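You operate a simulated robot arm through the tools that you are given. There is no shell and no other tool. Be economical: measure what you need, move in short steps, check, and stop when the job is done.

You run a simulated robot arm. Do the job below in one go: nothing can be reset, and whatever is moved stays where it is left.

TASK
Stand both markers in the pen pot and wipe the coffee stain off with the blue cloth.
Fine: put the cloth back.

The check looks at the end state, three seconds after you hand in, the way a careful person would. Anything else that was tipped, shoved, dropped, spilled or broken makes it a failure. Flat cloth is picked up by pressing the open fingertips on it (5 to 10 N) and closing them slowly along it; thin cloth reads only 2 to 8 mm in the jaws.

THE ROBOT
A 5-joint arm with a two-finger parallel gripper, fixed in place. Base frame: the origin is at the foot of the arm, x ahead of it, y to its left, z up. Units: m, rad, N and s.
With the tool pointing down near the work surface it reaches from about 0.26 to 0.6 m from the base axis. Its first joint turns from -1.152 to 1.152 rad. The tool tilts only in the upright plane through the base axis and itself; it spins freely about its own axis. Payload 1.57 kg.
The tool frame sits at the grasp point between the pads (the TCP): z along the fingers, y along the line on which they close. The tips reach 0.03 m beyond it. The gripper opens to 0.08 m. The fingers are 0.017 m wide and 0.012 m thick; the gripper's body (0.04 by 0.082 m) begins 0.08 m behind the TCP.
Orientation is that of the tool frame in the base frame, as a unit quaternion [w, x, y, z]. With the fingers straight down and closing along the base's y, the tool's x points along the base's -x, its y along +y and its z along -z.

THE INTERFACE
- The arm moves only by the tool servo_tool. Its argument "rows" is one flat list of numbers, 7 for each row, row after row: the finger opening in m, from 0 to 0.08, then the shift along the base's x, y, z in m, then the turn, a rotation vector about the base's x, y, z in rad. In form: [jaw, x, y, z, rx, ry, rz, jaw, x, y, z, rx, ry, rz, ...]. A call has 1 to 10 rows; each row is the pose to reach, as a shift and turn from the pose commanded when the call began. A row lasts 0.2 s, in which the tool goes at most 0.05 m and 0.15 rad; a call with a longer step from one row to the next is refused whole, and so is a gripper value outside its range. A pose out of reach is approached as far as the arm can. The call stops where the force on the tool passes 40 N (or 10 N more than at its start, if that is more) or the arm is blocked; 0.2 s more then pass. Each finger travels about 0.153 m/s and halts on what it meets, pressing with about 43 N; the grip force reading is that of the motor and also rises with nothing between the fingers. The clock runs only during rows and for 0.2 s after the last one: add rows that repeat a pose to give the fingers time. It gives the time, the measured TCP pose, the force on the tool (base axes), the opening and the grip force at its end, in the units of the frame above (readings bear some noise).
- Cameras (640 x 400 px; columns grow to the right, rows downward): "scene" is fixed at [0.038, 0.3986, 0.5184]; the picture's right is [-0.73, -0.68, 0.00], its down [-0.43, 0.47, -0.77] and it looks along [0.52, -0.57, -0.64] (base axes); focal length 355 px, centre (320, 200). "wrist" rides on the gripper at [-0.032, 0, -0.078] in the tool frame; the picture's right is [0.00, -1.00, 0.00], its down [0.97, 0.00, -0.24] and it looks along [0.24, 0.00, 0.97] (tool axes); focal length 218 px, centre (320, 200). There is no depth. A picture from a camera that has moved, and an enlarged one, comes with that camera's place and axes in the base frame and with its lens.
- snapshot(camera): a new picture of that camera. The clock stands still meanwhile.
- inspect(camera, box): a new picture of the part [left, top, right, bottom] of that camera's present view, enlarged. The clock stands still meanwhile.
- sign_off(): hands the job in; it is judged then, once.

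Go step by step. Nothing tells you positions but the pictures and the camera data: compare them with the known pose of the tool, close in by small moves and look again before you grip or let go. The budget is 120 turns and 84 pictures, counting those below and the enlarged ones. Unless the task says otherwise, let go and move clear before handing in, and close with one line.

The tools are called as name(argument=value, ...) on one line, values as JSON. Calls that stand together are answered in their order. servo_tool: Moves the arm, as the interface text tells. Its arguments: {"type":"object","properties":{"rows":{"type":"array"}},"required":["rows"]} The other tools are called the same way: snapshot (camera) takes a picture; inspect (camera, box) takes an enlarged picture of a part of a camera's view; sign_off () hands the job in.

At the start:

```text
t: 0.0
ee_pos: [0.4455, 0.1186, 0.2698]
orientation: [0.001, 0.0, 1.0, 0.0]
contact_force: [0.3, -0.3, -0.3]
finger_gap: 0.0799
grasp_force: 0.1
```

scene: 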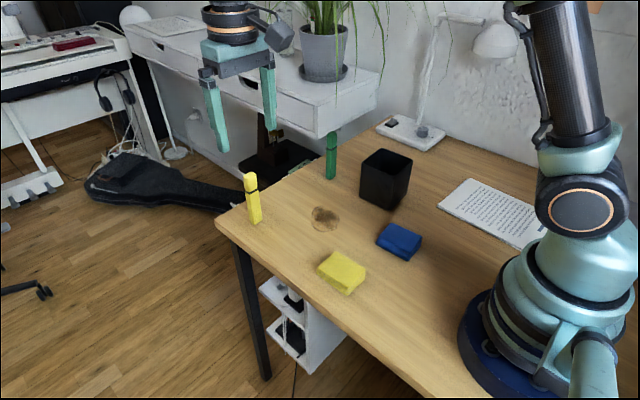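
wrist: 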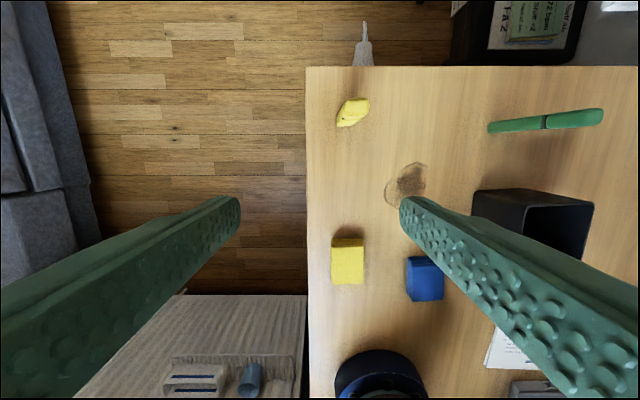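

I see two upright markers (green, yellow), a black pot, a stain, a folded blue cloth and a yellow sponge-like block. I'll look closer before moving.

inspect(camera="scene", box=[220, 120, 440, 300])

inspect(camera="wrist", box=[300, 60, 620, 320])

```text
2.22 times, centred on (330, 210) of scene
camera zoom: at [0.038, 0.3986, 0.5184], right [-0.73, -0.68, 0.0], down [-0.43, 0.47, -0.77], along [0.52, -0.57, -0.64], focal length 788 px, centre (298, 178)
```

zoom: 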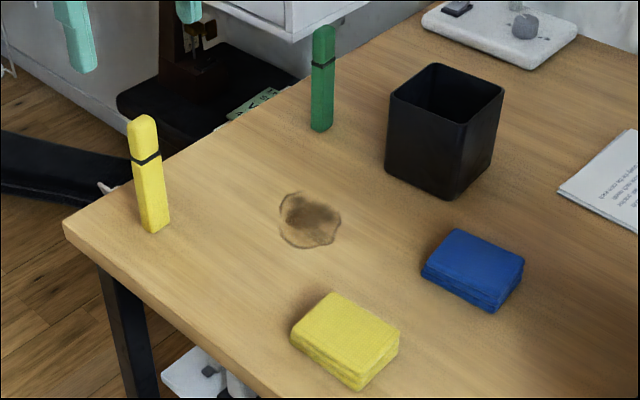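

```text
1.54 times, centred on (460, 190) of wrist
camera zoom: at [0.4788, 0.1181, 0.348], right [0.0, -1.0, 0.0], down [-0.97, 0.0, 0.24], along [-0.24, 0.0, -0.97], focal length 336 px, centre (105, 215)
```

zoom: 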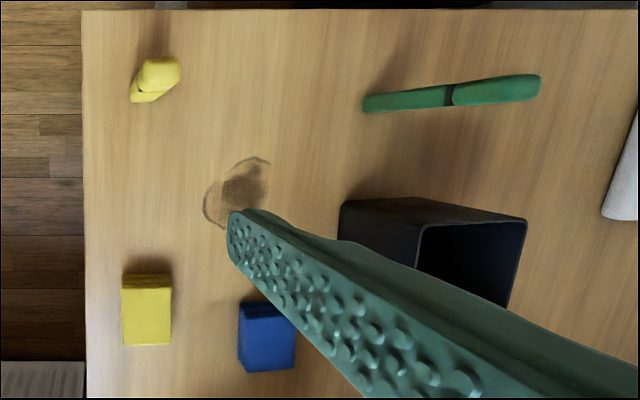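

Green marker base is about (0.504,-0.147), yellow about (0.512,0.083), pot centre about (0.365,-0.181) with rim z≈0.09, blue cloth about (0.252,-0.067). I go above the green marker first.

servo_tool(rows=[0.08, 0.01, -0.044, 0, 0, 0, 0, 0.08, 0.02, -0.088, 0, 0, 0, 0, 0.08, 0.03, -0.132, 0, 0, 0, 0, 0.08, 0.04, -0.176, 0, 0, 0, 0, 0.08, 0.05, -0.22, 0, 0, 0, 0, 0.08, 0.0585, -0.2656, 0, 0, 0, 0, 0.08, 0.0585, -0.2656, 0, 0, 0, 0])

snapshot(camera="wrist")

snapshot(camera="scene")

```text
t: 1.6
ee_pos: [0.5056, -0.1471, 0.2707]
orientation: [0.001, -0.001, 1.0, 0.0]
contact_force: [0.1, 0.1, 0.2]
finger_gap: 0.0802
grasp_force: 0.1
```

```text
79 pictures are left
camera wrist: at [0.5382, -0.1465, 0.3481], right [0.0, -1.0, 0.0], down [-0.97, 0.0, 0.24], along [-0.24, 0.0, -0.97], focal length 218 px, centre (320, 200)
```

wrist: 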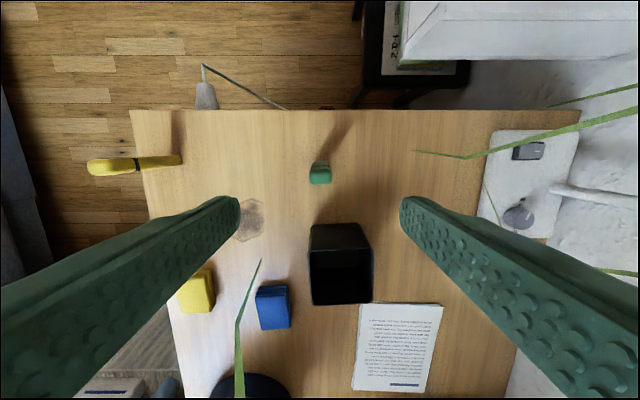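

```text
78 pictures are left
```

scene: 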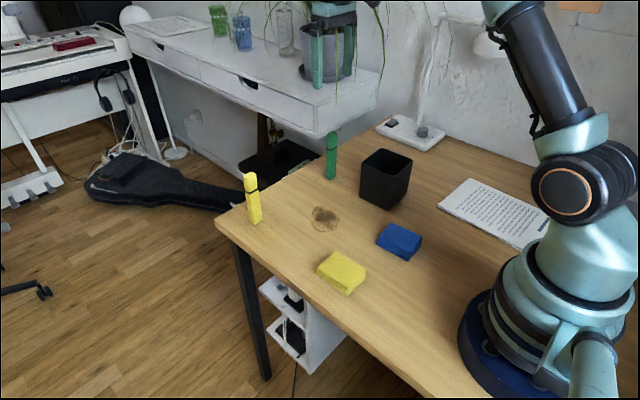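

Green marker is centred between the fingers at about (0.508,-0.147). I lower and close near its upper part.

servo_tool(rows=[0.08, 0.003, 0, -0.04, 0, 0, 0, 0.08, 0.003, 0, -0.08, 0, 0, 0, 0.08, 0.003, 0, -0.12, 0, 0, 0, 0.08, 0.003, 0, -0.159, 0, 0, 0, 0.08, 0.003, 0, -0.159, 0, 0, 0])

snapshot(camera="wrist")

inspect(camera="scene", box=[260, 80, 420, 200])

```text
t: 2.8
ee_pos: [0.5081, -0.1474, 0.1114]
orientation: [0.001, -0.001, 1.0, 0.0]
contact_force: [-1.0, -0.2, -0.5]
finger_gap: 0.08
grasp_force: 0.1
```

```text
77 pictures are left
camera wrist: at [0.5402, -0.1473, 0.1894], right [0.0, -1.0, 0.0], down [-0.97, 0.0, 0.24], along [-0.24, 0.0, -0.97], focal length 218 px, centre (320, 200)
```

wrist: 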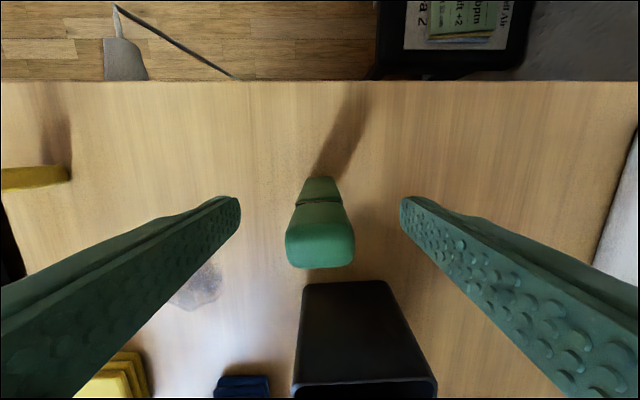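

```text
3.33 times, centred on (340, 140) of scene
camera zoom: at [0.038, 0.3986, 0.5184], right [-0.73, -0.68, 0.0], down [-0.43, 0.47, -0.77], along [0.52, -0.57, -0.64], focal length 1183 px, centre (253, 400)
```

zoom: 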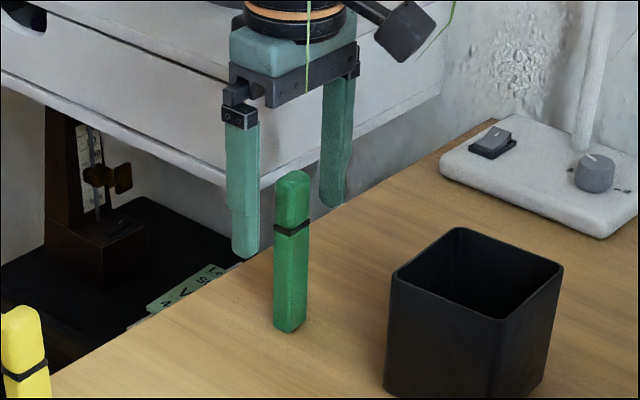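

Marker is centred, about 0.115 m tall; I shift 4 mm back and 11 mm lower, then close and lift slightly.

servo_tool(rows=[0.08, -0.004, 0, -0.011, 0, 0, 0, 0.06, -0.004, 0, -0.011, 0, 0, 0, 0.04, -0.004, 0, -0.011, 0, 0, 0, 0.03, -0.004, 0, -0.011, 0, 0, 0, 0.015, -0.004, 0, -0.011, 0, 0, 0, 0.015, -0.004, 0, -0.011, 0, 0, 0, 0.015, -0.004, 0, -0.006, 0, 0, 0, 0.015, -0.004, 0, 0.019, 0, 0, 0])

inspect(camera="scene", box=[260, 80, 420, 200])

```text
t: 4.6
ee_pos: [0.5039, -0.1484, 0.1319]
orientation: [0.0, 0.0, 1.0, 0.0]
contact_force: [-0.1, 0.7, 0.0]
finger_gap: 0.0237
grasp_force: 35.2
```

```text
3.33 times, centred on (340, 140) of scene
camera zoom: at [0.038, 0.3986, 0.5184], right [-0.73, -0.68, 0.0], down [-0.43, 0.47, -0.77], along [0.52, -0.57, -0.64], focal length 1183 px, centre (253, 400)
```

zoom: 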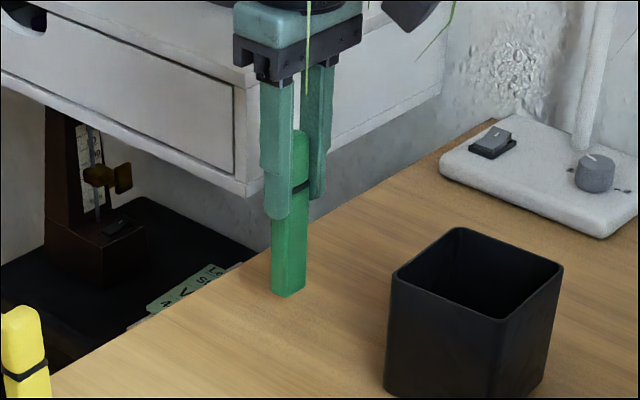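

Marker is held (24 mm). I lift it to clear the rim and move over the far-from-stain (−x) half of the pot.

servo_tool(rows=[0.015, 0, 0, 0.045, 0, 0, 0, 0.015, 0, 0, 0.09, 0, 0, 0, 0.015, -0.035, -0.006, 0.11, 0, 0, 0, 0.015, -0.075, -0.012, 0.11, 0, 0, 0, 0.015, -0.115, -0.02, 0.11, 0, 0, 0, 0.015, -0.153, -0.029, 0.11, 0, 0, 0, 0.015, -0.153, -0.029, 0.11, 0, 0, 0])

inspect(camera="scene", box=[300, 80, 460, 220])

snapshot(camera="wrist")

```text
t: 6.2
ee_pos: [0.3479, -0.1788, 0.2408]
orientation: [0.0, 0.0, 1.0, 0.0]
contact_force: [0.1, 0.3, -0.5]
finger_gap: 0.0236
grasp_force: 35.7
```

```text
2.86 times, centred on (380, 150) of scene
camera zoom: at [0.038, 0.3986, 0.5184], right [-0.73, -0.68, 0.0], down [-0.43, 0.47, -0.77], along [0.52, -0.57, -0.64], focal length 1014 px, centre (149, 343)
```

zoom: 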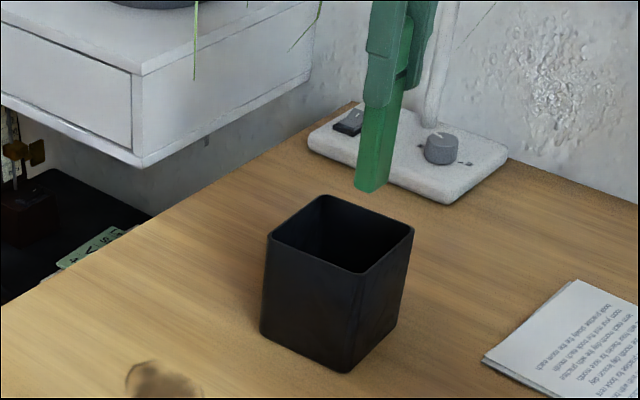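

```text
73 pictures are left
camera wrist: at [0.3814, -0.1781, 0.3186], right [0.0, -1.0, 0.0], down [-0.97, 0.0, 0.24], along [-0.24, 0.0, -0.97], focal length 218 px, centre (320, 200)
```

wrist: 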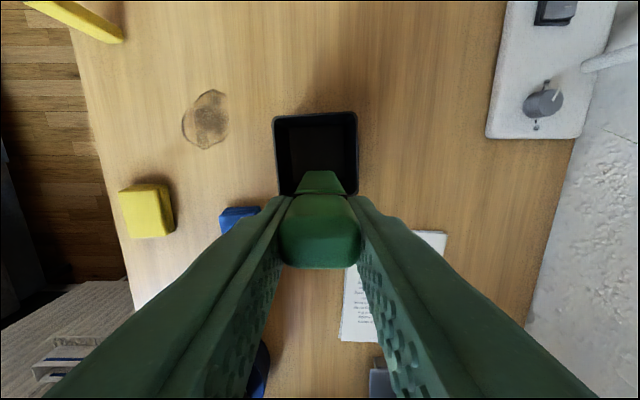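

Pot centre reads about (0.370,-0.174), so I shift 6 mm in x and 4 mm in y before lowering.

servo_tool(rows=[0.015, 0.006, 0.004, 0, 0, 0, 0, 0.015, 0.006, 0.004, -0.03, 0, 0, 0, 0.015, 0.006, 0.004, -0.06, 0, 0, 0, 0.015, 0.006, 0.004, -0.09, 0, 0, 0, 0.015, 0.006, 0.004, -0.11, 0, 0, 0, 0.015, 0.006, 0.004, -0.12, 0, 0, 0, 0.015, 0.006, 0.004, -0.128, 0, 0, 0])

inspect(camera="scene", box=[300, 80, 460, 220])

snapshot(camera="wrist")

```text
t: 7.8
ee_pos: [0.3552, -0.1721, 0.1138]
orientation: [0.0, 0.0, 1.0, 0.0]
contact_force: [1.1, -0.1, -0.1]
finger_gap: 0.0237
grasp_force: 35.7
```

```text
2.86 times, centred on (380, 150) of scene
camera zoom: at [0.038, 0.3986, 0.5184], right [-0.73, -0.68, 0.0], down [-0.43, 0.47, -0.77], along [0.52, -0.57, -0.64], focal length 1014 px, centre (149, 343)
```

zoom: 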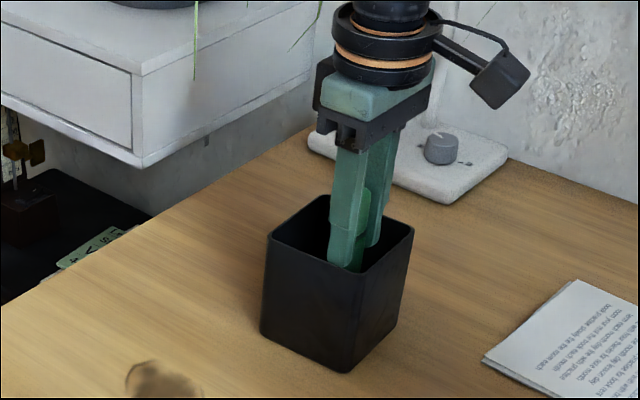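

```text
71 pictures are left
camera wrist: at [0.3886, -0.1719, 0.1902], right [0.0, -1.0, 0.0], down [-0.97, 0.0, 0.24], along [-0.24, 0.0, -0.97], focal length 218 px, centre (320, 200)
```

wrist: 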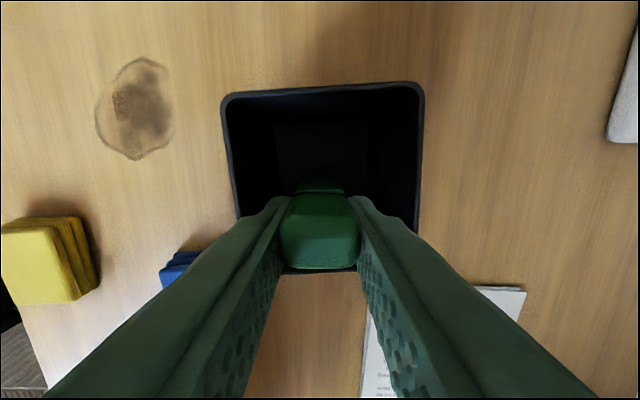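

Marker is inside the pot, about 1 cm off its floor. I lower gently and read the force.

servo_tool(rows=[0.015, 0, 0, -0.003, 0, 0, 0, 0.015, 0, 0, -0.005, 0, 0, 0, 0.015, 0, 0, -0.007, 0, 0, 0])

```text
t: 8.6
ee_pos: [0.3569, -0.1711, 0.1073]
orientation: [-0.001, 0.0, 1.0, 0.0]
contact_force: [-2.8, 0.0, 7.7]
finger_gap: 0.0238
grasp_force: 36.3
```

Contact with the floor felt. I open slightly and rise straight out.

servo_tool(rows=[0.028, 0, 0, 0.001, 0, 0, 0, 0.034, 0, 0, 0.001, 0, 0, 0, 0.034, 0, 0, 0.001, 0, 0, 0, 0.034, 0, 0, 0.02, 0, 0, 0, 0.034, 0, 0, 0.06, 0, 0, 0, 0.034, 0, 0, 0.1, 0, 0, 0, 0.06, 0, 0, 0.14, 0, 0, 0])

inspect(camera="scene", box=[300, 80, 460, 220])

snapshot(camera="wrist")

```text
t: 10.2
ee_pos: [0.3567, -0.1724, 0.2462]
orientation: [0.0, 0.0, 1.0, 0.0]
contact_force: [0.1, -0.4, -1.0]
finger_gap: 0.0603
grasp_force: 0.1
```

```text
2.86 times, centred on (380, 150) of scene
camera zoom: at [0.038, 0.3986, 0.5184], right [-0.73, -0.68, 0.0], down [-0.43, 0.47, -0.77], along [0.52, -0.57, -0.64], focal length 1014 px, centre (149, 343)
```

zoom: 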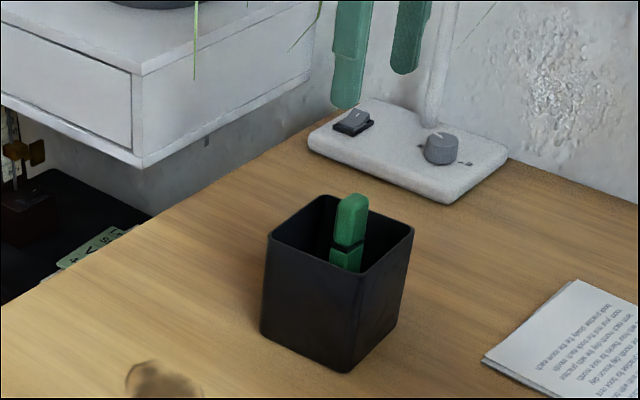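

```text
69 pictures are left
camera wrist: at [0.3913, -0.1721, 0.3232], right [0.0, -1.0, 0.0], down [-0.97, 0.0, 0.24], along [-0.24, 0.0, -0.97], focal length 218 px, centre (320, 200)
```

wrist: 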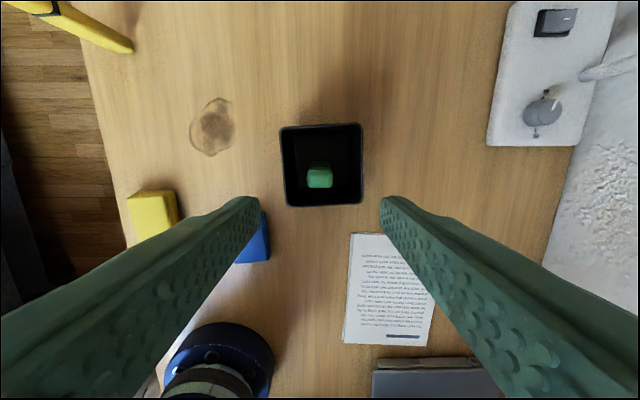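

Green stands in the pot. Now over the yellow marker at about (0.506,0.083).

servo_tool(rows=[0.08, 0.021, 0.0365, 0, 0, 0, 0, 0.08, 0.042, 0.073, 0, 0, 0, 0, 0.08, 0.063, 0.1095, 0, 0, 0, 0, 0.08, 0.084, 0.146, 0, 0, 0, 0, 0.08, 0.105, 0.1825, 0, 0, 0, 0, 0.08, 0.127, 0.219, 0, 0, 0, 0, 0.08, 0.149, 0.255, 0, 0, 0, 0, 0.08, 0.149, 0.255, 0, 0, 0, 0])

snapshot(camera="wrist")

```text
t: 12.0
ee_pos: [0.5056, 0.08, 0.2443]
orientation: [0.0, 0.0, 1.0, -0.001]
contact_force: [-0.4, -0.2, -0.4]
finger_gap: 0.0799
grasp_force: 0.0
```

```text
68 pictures are left
camera wrist: at [0.5392, 0.0805, 0.3218], right [0.0, -1.0, 0.0], down [-0.97, 0.0, 0.24], along [-0.24, 0.0, -0.97], focal length 218 px, centre (320, 200)
```

wrist: 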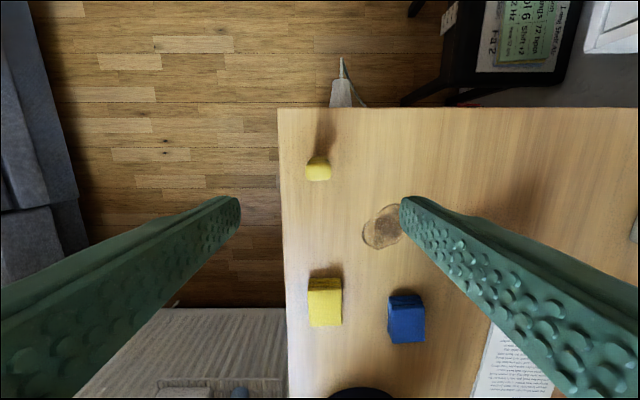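

Yellow marker is roughly at (0.512,0.082). I descend partway and check alignment and twist.

servo_tool(rows=[0.08, 0.003, 0.001, -0.04, 0, 0, 0, 0.08, 0.006, 0.002, -0.08, 0, 0, 0, 0.08, 0.006, 0.002, -0.105, 0, 0, 0, 0.08, 0.006, 0.002, -0.105, 0, 0, 0])

snapshot(camera="wrist")

inspect(camera="scene", box=[180, 120, 340, 240])

```text
t: 13.0
ee_pos: [0.5102, 0.0816, 0.1402]
orientation: [0.0, 0.0, 1.0, 0.0]
contact_force: [-0.9, 0.0, 0.6]
finger_gap: 0.0798
grasp_force: 0.1
```

```text
67 pictures are left
camera wrist: at [0.5433, 0.0821, 0.2177], right [0.0, -1.0, 0.0], down [-0.97, 0.0, 0.24], along [-0.24, 0.0, -0.97], focal length 218 px, centre (320, 200)
```

wrist: 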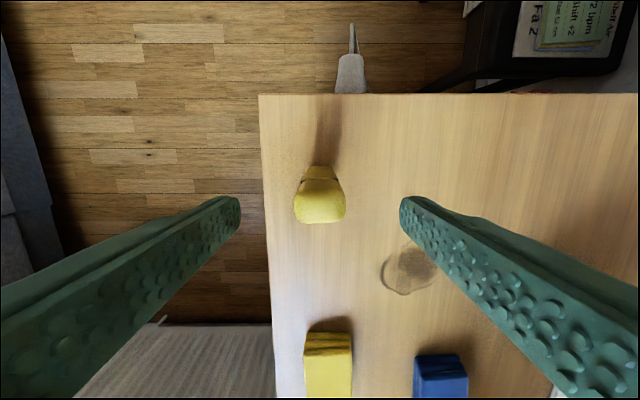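

```text
3.33 times, centred on (260, 180) of scene
camera zoom: at [0.038, 0.3986, 0.5184], right [-0.73, -0.68, 0.0], down [-0.43, 0.47, -0.77], along [0.52, -0.57, -0.64], focal length 1183 px, centre (520, 267)
```

zoom: 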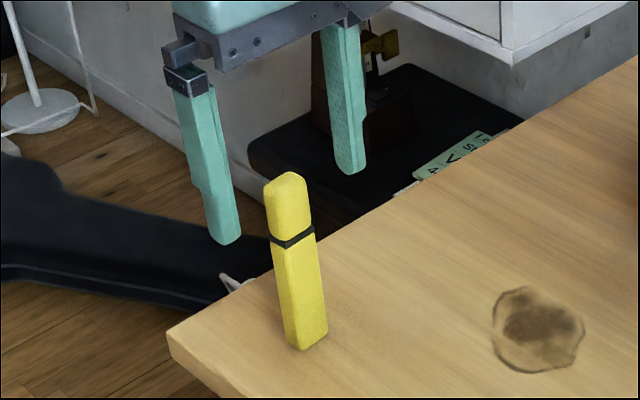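

Aligned within a few millimetres; I shift 3 mm, lower to grip height, close and lift.

servo_tool(rows=[0.08, 0.003, 0, -0.02, 0, 0, 0, 0.08, 0.003, 0, -0.04, 0, 0, 0, 0.06, 0.003, 0, -0.04, 0, 0, 0, 0.04, 0.003, 0, -0.04, 0, 0, 0, 0.03, 0.003, 0, -0.04, 0, 0, 0, 0.015, 0.003, 0, -0.04, 0, 0, 0, 0.015, 0.003, 0, -0.04, 0, 0, 0, 0.015, 0.003, 0, -0.035, 0, 0, 0, 0.015, 0.003, 0, 0.0, 0, 0, 0, 0.015, 0.003, 0, 0.04, 0, 0, 0])

inspect(camera="scene", box=[180, 80, 340, 200])

snapshot(camera="wrist")

```text
t: 15.2
ee_pos: [0.5159, 0.0856, 0.1827]
orientation: [0.0, 0.001, 1.0, -0.001]
contact_force: [-0.7, 0.8, -0.4]
finger_gap: 0.0238
grasp_force: 35.9
```

```text
3.33 times, centred on (260, 140) of scene
camera zoom: at [0.038, 0.3986, 0.5184], right [-0.73, -0.68, 0.0], down [-0.43, 0.47, -0.77], along [0.52, -0.57, -0.64], focal length 1183 px, centre (520, 400)
```

zoom: 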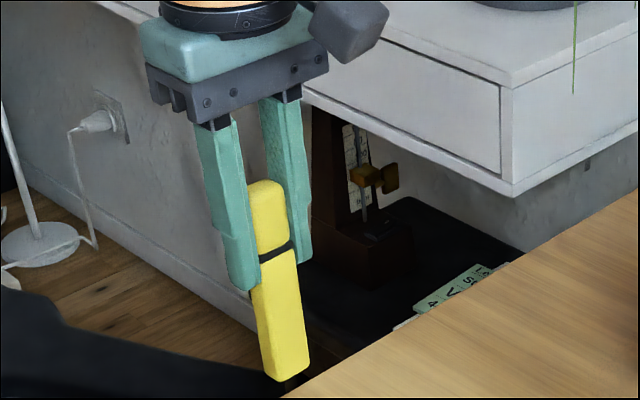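

```text
64 pictures are left
camera wrist: at [0.5487, 0.0845, 0.2604], right [0.0, -1.0, 0.0], down [-0.97, 0.0, 0.24], along [-0.24, 0.0, -0.97], focal length 218 px, centre (320, 200)
```

wrist: 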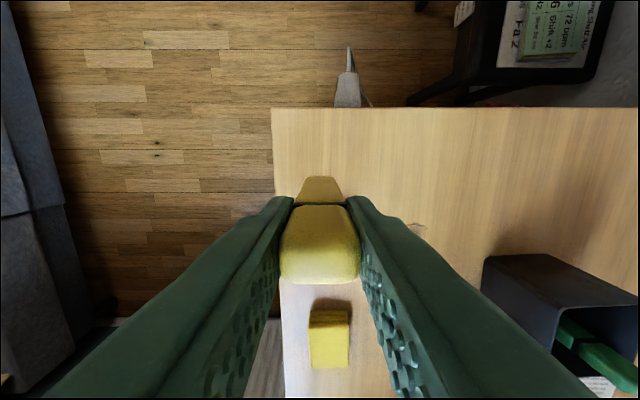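

Yellow is held. I lift and carry it over the free half of the pot, target (0.391,-0.174).

servo_tool(rows=[0.015, 0, 0, 0.045, 0, 0, 0, 0.015, -0.01, -0.02, 0.07, 0, 0, 0, 0.015, -0.028, -0.06, 0.07, 0, 0, 0, 0.015, -0.047, -0.1, 0.07, 0, 0, 0, 0.015, -0.066, -0.14, 0.07, 0, 0, 0, 0.015, -0.085, -0.18, 0.07, 0, 0, 0, 0.015, -0.104, -0.22, 0.07, 0, 0, 0, 0.015, -0.123, -0.259, 0.07, 0, 0, 0, 0.015, -0.123, -0.259, 0.07, 0, 0, 0])

snapshot(camera="wrist")

inspect(camera="scene", box=[300, 80, 460, 220])

```text
t: 17.2
ee_pos: [0.3904, -0.1755, 0.251]
orientation: [0.0, 0.0, 1.0, 0.001]
contact_force: [0.2, -0.7, -0.4]
finger_gap: 0.024
grasp_force: 36.1
```

```text
63 pictures are left
camera wrist: at [0.4235, -0.1748, 0.3278], right [0.0, -1.0, 0.0], down [-0.97, 0.0, 0.24], along [-0.24, 0.0, -0.97], focal length 218 px, centre (320, 200)
```

wrist: 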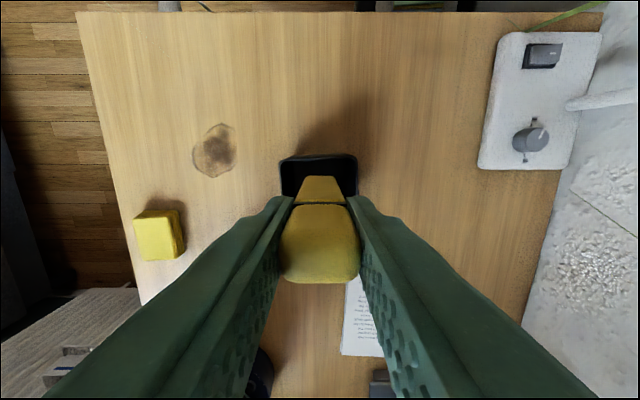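

```text
2.86 times, centred on (380, 150) of scene
camera zoom: at [0.038, 0.3986, 0.5184], right [-0.73, -0.68, 0.0], down [-0.43, 0.47, -0.77], along [0.52, -0.57, -0.64], focal length 1014 px, centre (149, 343)
```

zoom: 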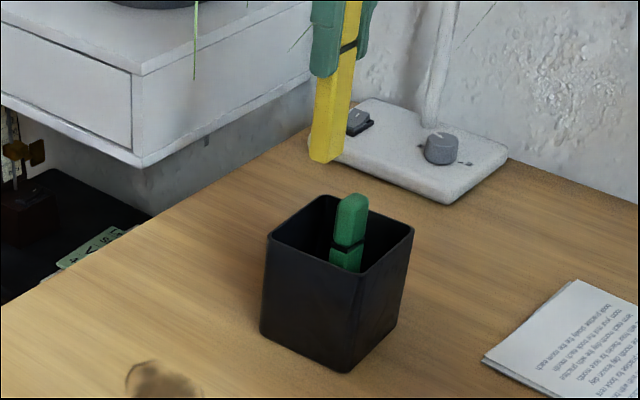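

Position fits the gap between green and the far wall. I lower most of the way, then look.

servo_tool(rows=[0.015, 0.001, 0.001, -0.03, 0, 0, 0, 0.015, 0.001, 0.001, -0.06, 0, 0, 0, 0.015, 0.001, 0.001, -0.08, 0, 0, 0, 0.015, 0.001, 0.001, -0.08, 0, 0, 0])

snapshot(camera="wrist")

inspect(camera="scene", box=[300, 80, 460, 220])

```text
t: 18.2
ee_pos: [0.3922, -0.1735, 0.1706]
orientation: [-0.001, -0.001, 1.0, 0.0]
contact_force: [-0.3, 0.5, -1.0]
finger_gap: 0.0238
grasp_force: 36.2
```

```text
61 pictures are left
camera wrist: at [0.4254, -0.1737, 0.2477], right [0.0, -1.0, 0.0], down [-0.97, 0.0, 0.24], along [-0.24, 0.0, -0.97], focal length 218 px, centre (320, 200)
```

wrist: 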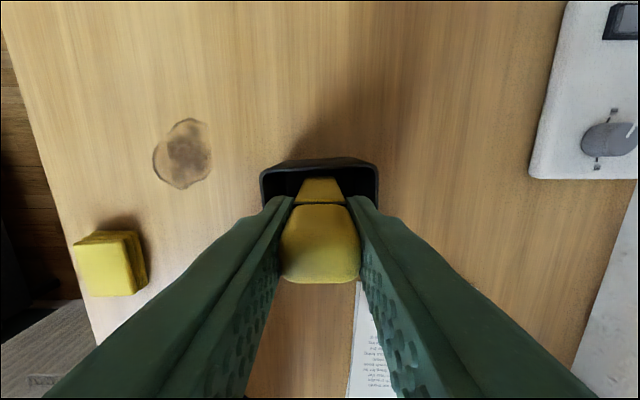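

```text
2.86 times, centred on (380, 150) of scene
camera zoom: at [0.038, 0.3986, 0.5184], right [-0.73, -0.68, 0.0], down [-0.43, 0.47, -0.77], along [0.52, -0.57, -0.64], focal length 1014 px, centre (149, 343)
```

zoom: 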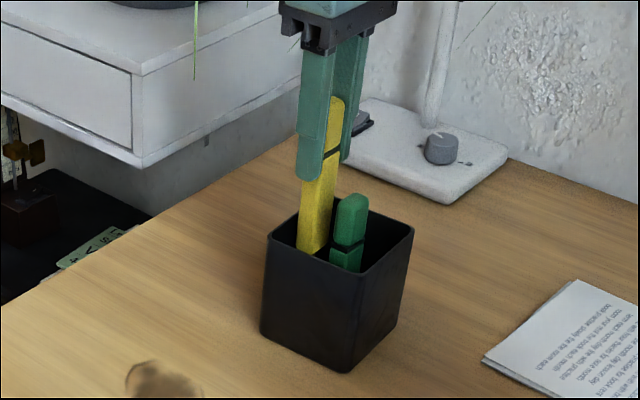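

Yellow is entering the pot freely beside green. I lower it to the floor gently.

servo_tool(rows=[0.015, 0, 0, -0.025, 0, 0, 0, 0.015, 0, 0, -0.045, 0, 0, 0, 0.015, 0, 0, -0.055, 0, 0, 0, 0.015, 0, 0, -0.06, 0, 0, 0, 0.015, 0, 0, -0.062, 0, 0, 0])

```text
t: 19.4
ee_pos: [0.3915, -0.1749, 0.1091]
orientation: [0.0, -0.001, 1.0, 0.0]
contact_force: [0.4, 0.4, 0.2]
finger_gap: 0.0236
grasp_force: 36.2
```

servo_tool(rows=[0.015, 0, 0, -0.002, 0, 0, 0, 0.015, 0, 0, -0.004, 0, 0, 0])

inspect(camera="scene", box=[300, 80, 460, 220])

```text
t: 20.0
ee_pos: [0.392, -0.1734, 0.1044]
orientation: [0.001, 0.0, 1.0, 0.001]
contact_force: [-2.3, 0.5, 6.0]
finger_gap: 0.0238
grasp_force: 36.4
```

```text
2.86 times, centred on (380, 150) of scene
camera zoom: at [0.038, 0.3986, 0.5184], right [-0.73, -0.68, 0.0], down [-0.43, 0.47, -0.77], along [0.52, -0.57, -0.64], focal length 1014 px, centre (149, 343)
```

zoom: 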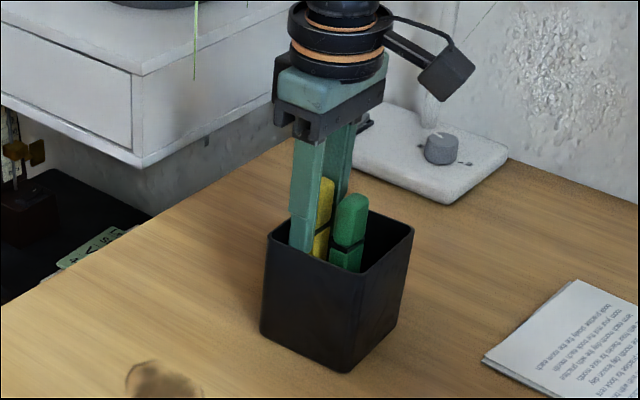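

Floor contact felt; I open a little and rise out.

servo_tool(rows=[0.028, 0, 0, 0.001, 0, 0, 0, 0.034, 0, 0, 0.001, 0, 0, 0, 0.034, 0, 0, 0.001, 0, 0, 0, 0.034, 0, 0, 0.02, 0, 0, 0, 0.034, 0, 0, 0.06, 0, 0, 0, 0.034, 0, 0, 0.1, 0, 0, 0, 0.06, 0, 0, 0.14, 0, 0, 0])

snapshot(camera="scene")

inspect(camera="scene", box=[300, 120, 460, 260])

```text
t: 21.6
ee_pos: [0.3929, -0.174, 0.2452]
orientation: [0.0, 0.0, 1.0, 0.0]
contact_force: [0.0, -1.1, 0.0]
finger_gap: 0.0602
grasp_force: 0.1
```

```text
58 pictures are left
```

scene: 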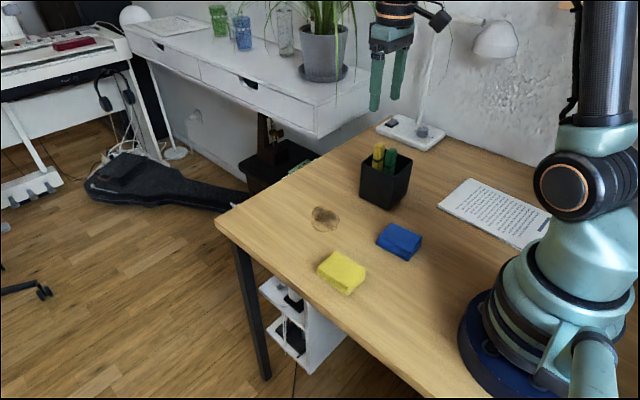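

```text
2.86 times, centred on (380, 190) of scene
camera zoom: at [0.038, 0.3986, 0.5184], right [-0.73, -0.68, 0.0], down [-0.43, 0.47, -0.77], along [0.52, -0.57, -0.64], focal length 1014 px, centre (149, 229)
```

zoom: 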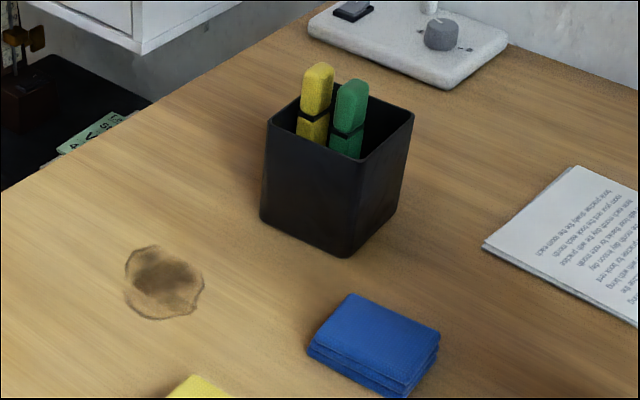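

Both markers stand in the pot. Next the blue cloth: centre about (0.253,-0.068), turned ~6°, about 0.068 x 0.053 x 0.02. I move above it for a closer look.

servo_tool(rows=[0.08, -0.026, 0.021, 0, 0, 0, 0, 0.08, -0.052, 0.042, 0, 0, 0, 0, 0.08, -0.078, 0.063, 0, 0, 0, 0.03, 0.08, -0.104, 0.085, -0.02, 0, 0, 0.06, 0.08, -0.128, 0.106, -0.05, 0, 0, 0.1, 0.08, -0.128, 0.106, -0.08, 0, 0, 0.1, 0.08, -0.128, 0.106, -0.08, 0, 0, 0.1])

snapshot(camera="wrist")

inspect(camera="scene", box=[320, 160, 480, 280])

```text
t: 23.2
ee_pos: [0.2646, -0.0696, 0.1643]
orientation: [-0.001, -0.051, 0.999, 0.0]
contact_force: [-0.3, 0.0, -0.6]
finger_gap: 0.0801
grasp_force: 0.0
```

```text
56 pictures are left
camera wrist: at [0.2979, -0.0655, 0.2426], right [0.1, -0.99, 0.0], down [-0.97, -0.1, 0.24], along [-0.24, -0.02, -0.97], focal length 218 px, centre (320, 200)
```

wrist: 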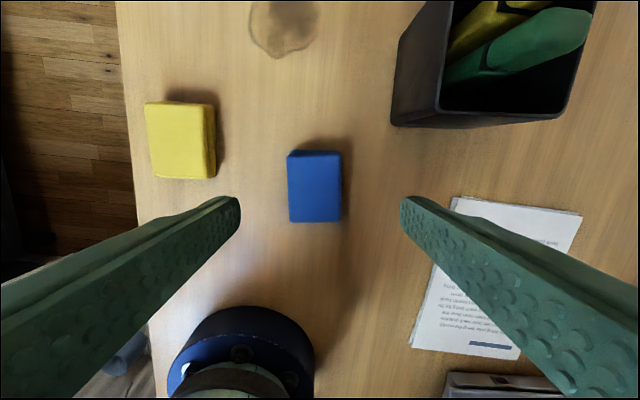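

```text
3.33 times, centred on (400, 220) of scene
camera zoom: at [0.038, 0.3986, 0.5184], right [-0.73, -0.68, 0.0], down [-0.43, 0.47, -0.77], along [0.52, -0.57, -0.64], focal length 1183 px, centre (53, 133)
```

zoom: 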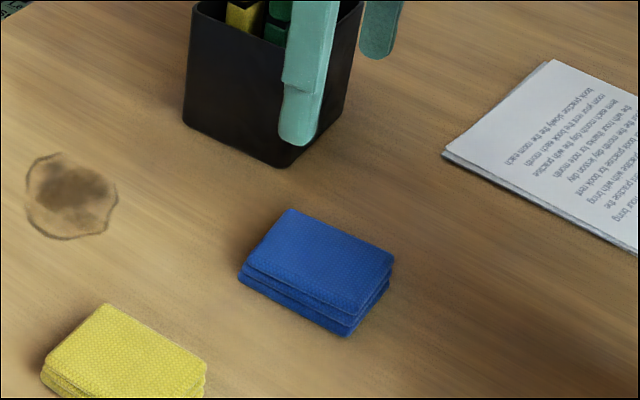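

Cloth centre is about (0.255,-0.064) and aligned with the jaws. I shift slightly, lower the open fingers either side of it, tips ~6 mm above the table.

servo_tool(rows=[0.08, -0.006, 0.0055, -0.03, 0, 0, 0, 0.08, -0.006, 0.0055, -0.065, 0, 0, 0, 0.08, -0.006, 0.0055, -0.1, 0, 0, 0, 0.08, -0.006, 0.0055, -0.12, 0, 0, 0, 0.08, -0.006, 0.0055, -0.128, 0, 0, 0, 0.08, -0.006, 0.0055, -0.128, 0, 0, 0])

snapshot(camera="wrist")

inspect(camera="scene", box=[320, 160, 480, 280])

```text
t: 24.6
ee_pos: [0.258, -0.061, 0.0351]
orientation: [0.0, -0.05, 0.999, 0.0]
contact_force: [0.7, 0.2, 0.0]
finger_gap: 0.0799
grasp_force: 0.0
```

```text
54 pictures are left
camera wrist: at [0.2908, -0.0582, 0.1134], right [0.1, -0.99, 0.0], down [-0.97, -0.1, 0.24], along [-0.24, -0.02, -0.97], focal length 218 px, centre (320, 200)
```

wrist: 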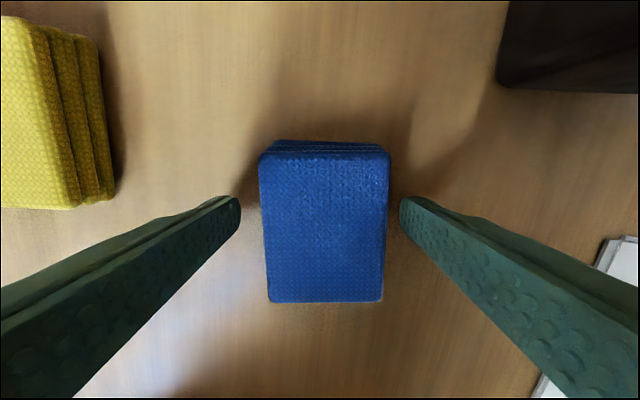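

```text
3.33 times, centred on (400, 220) of scene
camera zoom: at [0.038, 0.3986, 0.5184], right [-0.73, -0.68, 0.0], down [-0.43, 0.47, -0.77], along [0.52, -0.57, -0.64], focal length 1183 px, centre (53, 133)
```

zoom: 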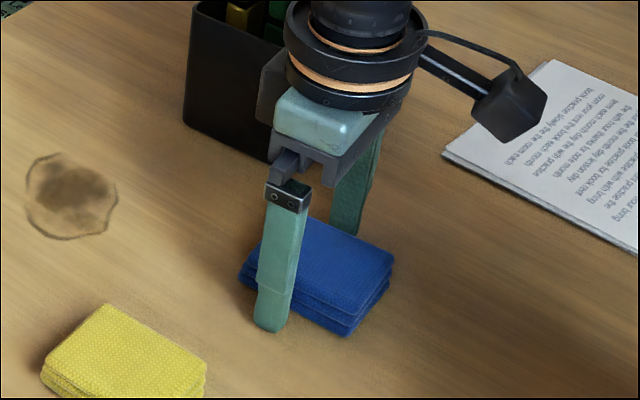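

The fingers straddle the cloth with clearance. I close slowly to 46 mm and look.

servo_tool(rows=[0.07, 0, -0.002, 0, 0, 0, 0, 0.062, 0, -0.002, 0, 0, 0, 0, 0.056, 0, -0.002, 0, 0, 0, 0, 0.05, 0, -0.002, 0, 0, 0, 0, 0.046, 0, -0.002, 0, 0, 0, 0, 0.046, 0, -0.002, 0, 0, 0, 0])

snapshot(camera="wrist")

```text
t: 26.0
ee_pos: [0.2584, -0.0631, 0.0348]
orientation: [-0.001, -0.05, 0.999, 0.0]
contact_force: [-1.2, -0.9, -0.3]
finger_gap: 0.0536
grasp_force: 43.5
```

```text
52 pictures are left
camera wrist: at [0.2908, -0.0603, 0.1135], right [0.1, -0.99, 0.0], down [-0.97, -0.1, 0.24], along [-0.24, -0.02, -0.97], focal length 218 px, centre (320, 200)
```

wrist: 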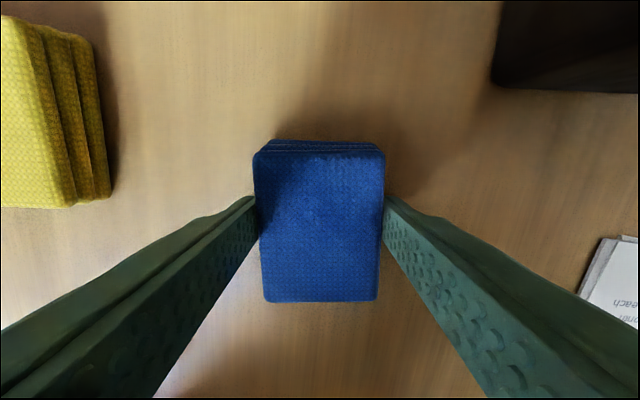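

The cloth is firmly held at 54 mm (home pose TCP 0.258,-0.063, z 0.035). I lift and carry it above the stain, centre about (0.41,-0.025).

servo_tool(rows=[0.04, 0, 0, 0.01, 0, 0, 0, 0.04, 0, 0, 0.04, 0, 0, 0, 0.04, 0.03, 0.008, 0.055, 0, 0, 0, 0.04, 0.07, 0.018, 0.055, 0, 0, 0, 0.04, 0.11, 0.028, 0.055, 0, 0, 0, 0.04, 0.152, 0.038, 0.055, 0, 0, 0, 0.04, 0.152, 0.038, 0.03, 0, 0, 0, 0.04, 0.152, 0.038, 0.03, 0, 0, 0])

snapshot(camera="wrist")

inspect(camera="scene", box=[240, 130, 440, 280])

```text
t: 27.8
ee_pos: [0.4113, -0.0255, 0.0647]
orientation: [0.001, -0.05, 0.999, 0.0]
contact_force: [-0.2, 0.1, -0.1]
finger_gap: 0.0534
grasp_force: 42.9
```

```text
51 pictures are left
camera wrist: at [0.4434, -0.0221, 0.1433], right [0.1, -0.99, 0.0], down [-0.97, -0.1, 0.24], along [-0.24, -0.02, -0.97], focal length 218 px, centre (320, 200)
```

wrist: 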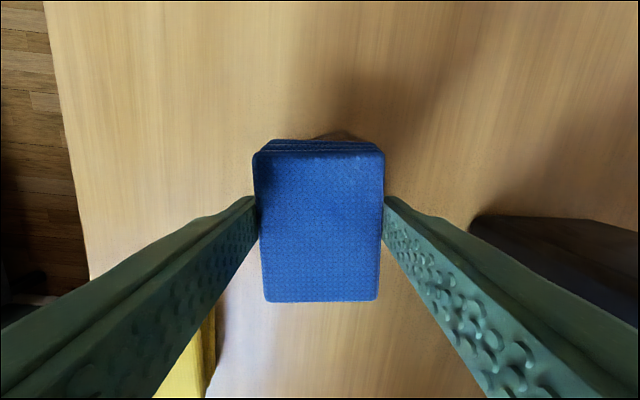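

```text
2.67 times, centred on (340, 205) of scene
camera zoom: at [0.038, 0.3986, 0.5184], right [-0.73, -0.68, 0.0], down [-0.43, 0.47, -0.77], along [0.52, -0.57, -0.64], focal length 946 px, centre (267, 187)
```

zoom: 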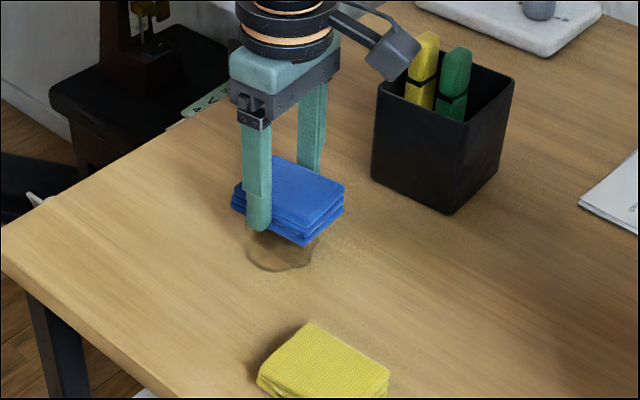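

The cloth hangs over the stain. I lower it until it presses lightly.

servo_tool(rows=[0.04, 0, 0, -0.02, 0, 0, 0, 0.04, 0, 0, -0.028, 0, 0, 0, 0.04, 0, 0, -0.031, 0, 0, 0, 0.04, 0, 0, -0.033, 0, 0, 0])

```text
t: 28.9
ee_pos: [0.4108, -0.0261, 0.036]
orientation: [-0.001, -0.051, 0.999, 0.0]
contact_force: [-2.2, 0.4, 7.1]
finger_gap: 0.0537
grasp_force: 43.1
stopped in row 4: the force on the tool passed its limit (the readings are from after the stop); the commanded pose is now the measured one
```

The cloth presses with about 7 N. I sweep it across the stain in y in small steps.

servo_tool(rows=[0.04, 0, 0.012, 0, 0, 0, 0, 0.04, 0, 0.024, 0, 0, 0, 0, 0.04, 0, 0.036, 0, 0, 0, 0, 0.04, 0, 0.024, 0, 0, 0, 0, 0.04, 0, 0.012, 0, 0, 0, 0, 0.04, 0, 0, 0, 0, 0, 0, 0.04, 0, -0.012, 0, 0, 0, 0, 0.04, 0, -0.024, 0, 0, 0, 0, 0.04, 0, -0.036, 0, 0, 0, 0, 0.04, 0, -0.048, 0, 0, 0, 0])

inspect(camera="scene", box=[240, 130, 440, 280])

```text
t: 31.1
ee_pos: [0.4112, -0.0745, 0.0354]
orientation: [0.001, -0.051, 0.999, -0.001]
contact_force: [0.4, 10.9, 20.5]
finger_gap: 0.0536
grasp_force: 43.3
```

```text
2.67 times, centred on (340, 205) of scene
camera zoom: at [0.0379, 0.3986, 0.5184], right [-0.73, -0.68, 0.0], down [-0.43, 0.47, -0.77], along [0.52, -0.57, -0.64], focal length 946 px, centre (267, 187)
```

zoom: 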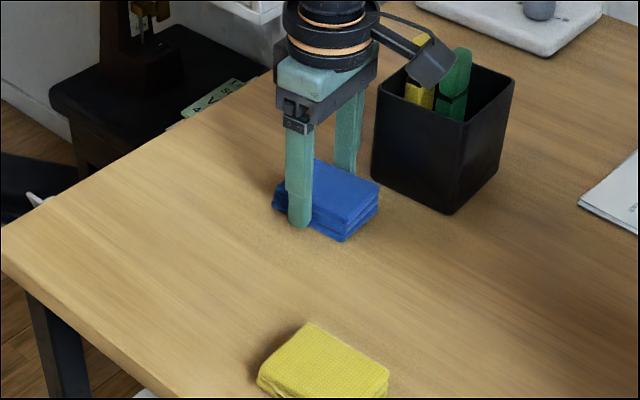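

The visible part is clean. I make another pass shifted ahead and back to cover the edges.

servo_tool(rows=[0.04, 0.014, 0, 0.0005, 0, 0, 0, 0.04, 0.014, 0.02, 0.0005, 0, 0, 0, 0.04, 0.014, 0.04, 0.0005, 0, 0, 0, 0.04, 0.014, 0.06, 0.0005, 0, 0, 0, 0.04, 0.014, 0.08, 0.0005, 0, 0, 0, 0.04, 0, 0.08, 0.0005, 0, 0, 0, 0.04, -0.014, 0.08, 0.0005, 0, 0, 0, 0.04, -0.014, 0.06, 0.0005, 0, 0, 0, 0.04, -0.014, 0.04, 0.0005, 0, 0, 0, 0.04, -0.014, 0.02, 0.0005, 0, 0, 0])

servo_tool(rows=[0.04, -0.02, 0, 0.02, 0, 0, 0, 0.04, -0.04, 0, 0.055, 0, 0, 0, 0.04, -0.06, 0, 0.075, 0, 0, 0, 0.04, -0.06, 0, 0.075, 0, 0, 0])

inspect(camera="scene", box=[240, 130, 440, 280])

snapshot(camera="wrist")

```text
t: 33.2
ee_pos: [0.3965, -0.0547, 0.0371]
orientation: [0.0, -0.051, 0.999, 0.0]
contact_force: [0.5, -0.2, -0.2]
finger_gap: 0.0537
grasp_force: 42.8
```

```text
t: 34.2
ee_pos: [0.3375, -0.0533, 0.1115]
orientation: [0.0, -0.051, 0.999, 0.0]
contact_force: [-0.6, 0.2, -0.6]
finger_gap: 0.0536
grasp_force: 42.9
```

```text
2.67 times, centred on (340, 205) of scene
camera zoom: at [0.038, 0.3986, 0.5184], right [-0.73, -0.68, 0.0], down [-0.43, 0.47, -0.77], along [0.52, -0.57, -0.64], focal length 946 px, centre (267, 187)
```

zoom: 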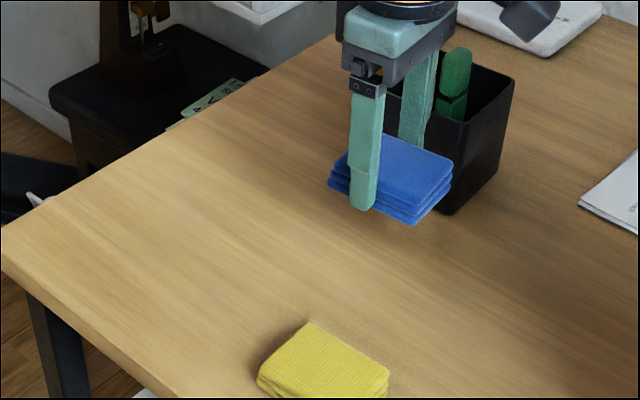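

```text
47 pictures are left
camera wrist: at [0.3696, -0.0495, 0.1899], right [0.1, -0.99, 0.0], down [-0.97, -0.1, 0.24], along [-0.24, -0.02, -0.97], focal length 218 px, centre (320, 200)
```

wrist: 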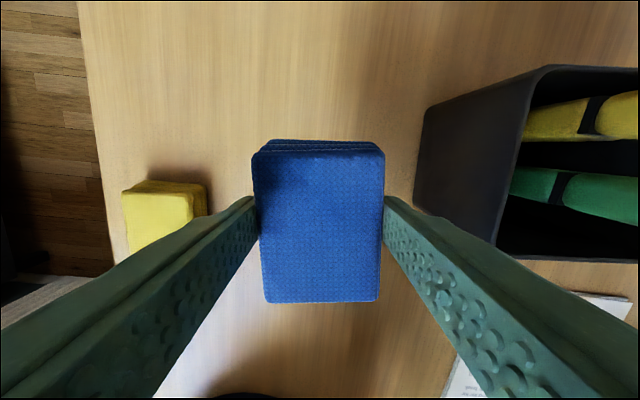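

The stain is gone. I carry the cloth back to its home spot and set it down.

servo_tool(rows=[0.04, -0.04, -0.005, 0, 0, 0, 0, 0.04, -0.079, -0.01, 0, 0, 0, 0, 0.04, -0.079, -0.01, -0.035, 0, 0, 0, 0.04, -0.079, -0.01, -0.065, 0, 0, 0, 0.04, -0.079, -0.01, -0.074, 0, 0, 0, 0.04, -0.079, -0.01, -0.0755, 0, 0, 0, 0.04, -0.079, -0.01, -0.0755, 0, 0, 0])

inspect(camera="scene", box=[320, 160, 480, 280])

```text
t: 35.9
ee_pos: [0.2587, -0.0637, 0.0362]
orientation: [0.0, -0.051, 0.999, 0.0]
contact_force: [0.3, 0.0, -0.1]
finger_gap: 0.0535
grasp_force: 43.5
```

```text
3.33 times, centred on (400, 220) of scene
camera zoom: at [0.038, 0.3986, 0.5184], right [-0.73, -0.68, 0.0], down [-0.43, 0.47, -0.77], along [0.52, -0.57, -0.64], focal length 1183 px, centre (53, 133)
```

zoom: 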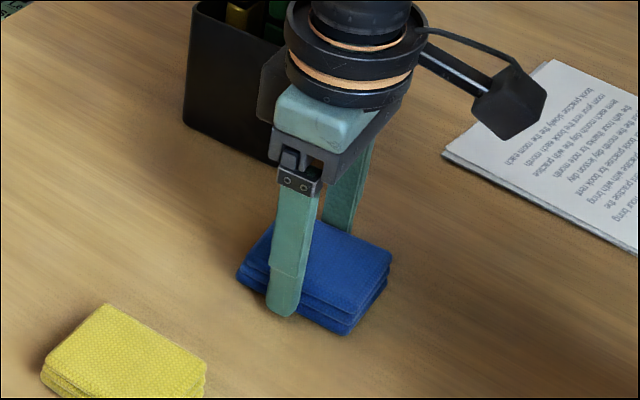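

Cloth is over its old spot, about a millimetre off the table. I lower that bit, open slowly and rise clear.

servo_tool(rows=[0.04, 0, 0, -0.001, 0, 0, 0, 0.058, 0, 0, -0.001, 0, 0, 0, 0.068, 0, 0, -0.001, 0, 0, 0, 0.078, 0, 0, -0.001, 0, 0, 0, 0.078, 0, 0, -0.001, 0, 0, 0, 0.078, 0, 0, 0.03, 0, 0, 0, 0.078, 0, 0, 0.075, 0, 0, 0, 0.078, 0, 0, 0.12, 0, 0, 0, 0.078, 0, 0, 0.165, 0, 0, 0, 0.078, 0, 0, 0.2, 0, 0, 0])

snapshot(camera="scene")

inspect(camera="scene", box=[240, 130, 440, 280])

snapshot(camera="wrist")

```text
t: 38.0
ee_pos: [0.2579, -0.0669, 0.2369]
orientation: [-0.001, -0.05, 0.999, 0.0]
contact_force: [0.1, 0.5, -0.2]
finger_gap: 0.0782
grasp_force: 0.1
```

```text
45 pictures are left
```

scene: 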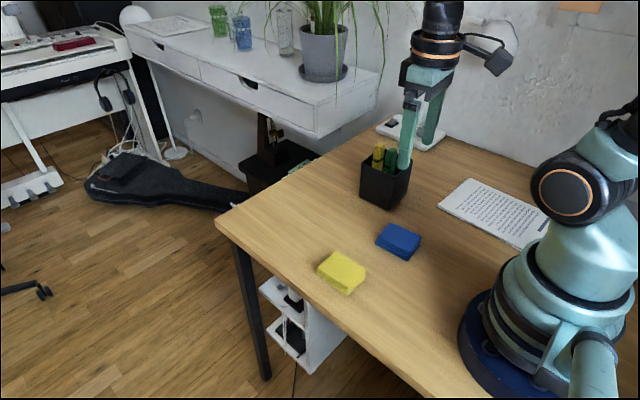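

```text
2.67 times, centred on (340, 205) of scene
camera zoom: at [0.038, 0.3986, 0.5184], right [-0.73, -0.68, 0.0], down [-0.43, 0.47, -0.77], along [0.52, -0.57, -0.64], focal length 946 px, centre (267, 187)
```

zoom: 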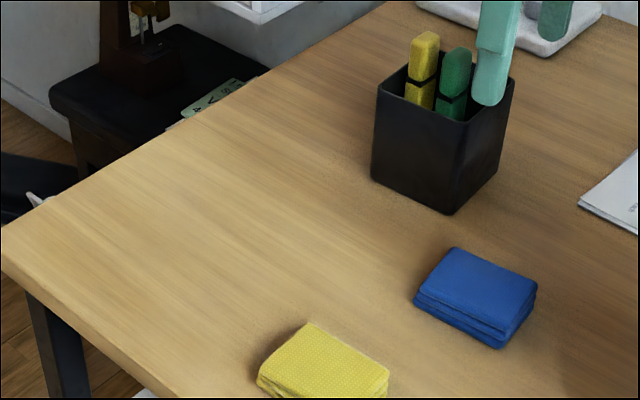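

```text
43 pictures are left
camera wrist: at [0.2905, -0.0633, 0.3151], right [0.1, -0.99, 0.0], down [-0.97, -0.1, 0.24], along [-0.24, -0.02, -0.97], focal length 218 px, centre (320, 200)
```

wrist: 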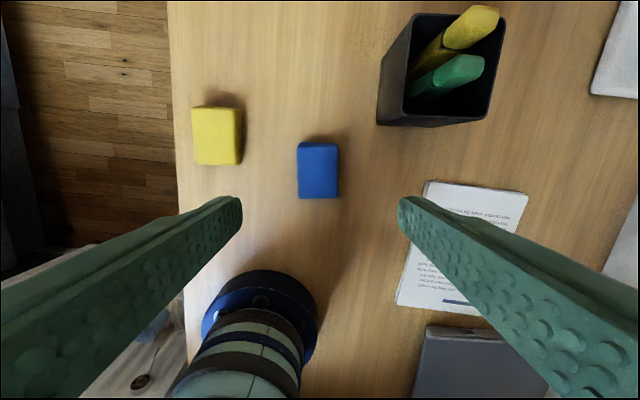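

Both markers stand in the pot, the stain is gone, the cloth is back in its place and the arm is clear. I hand in.

sign_off()

```text
The job is handed in.
```

Both markers are standing in the pen pot, the coffee stain is wiped off, and the blue cloth is back where it was.
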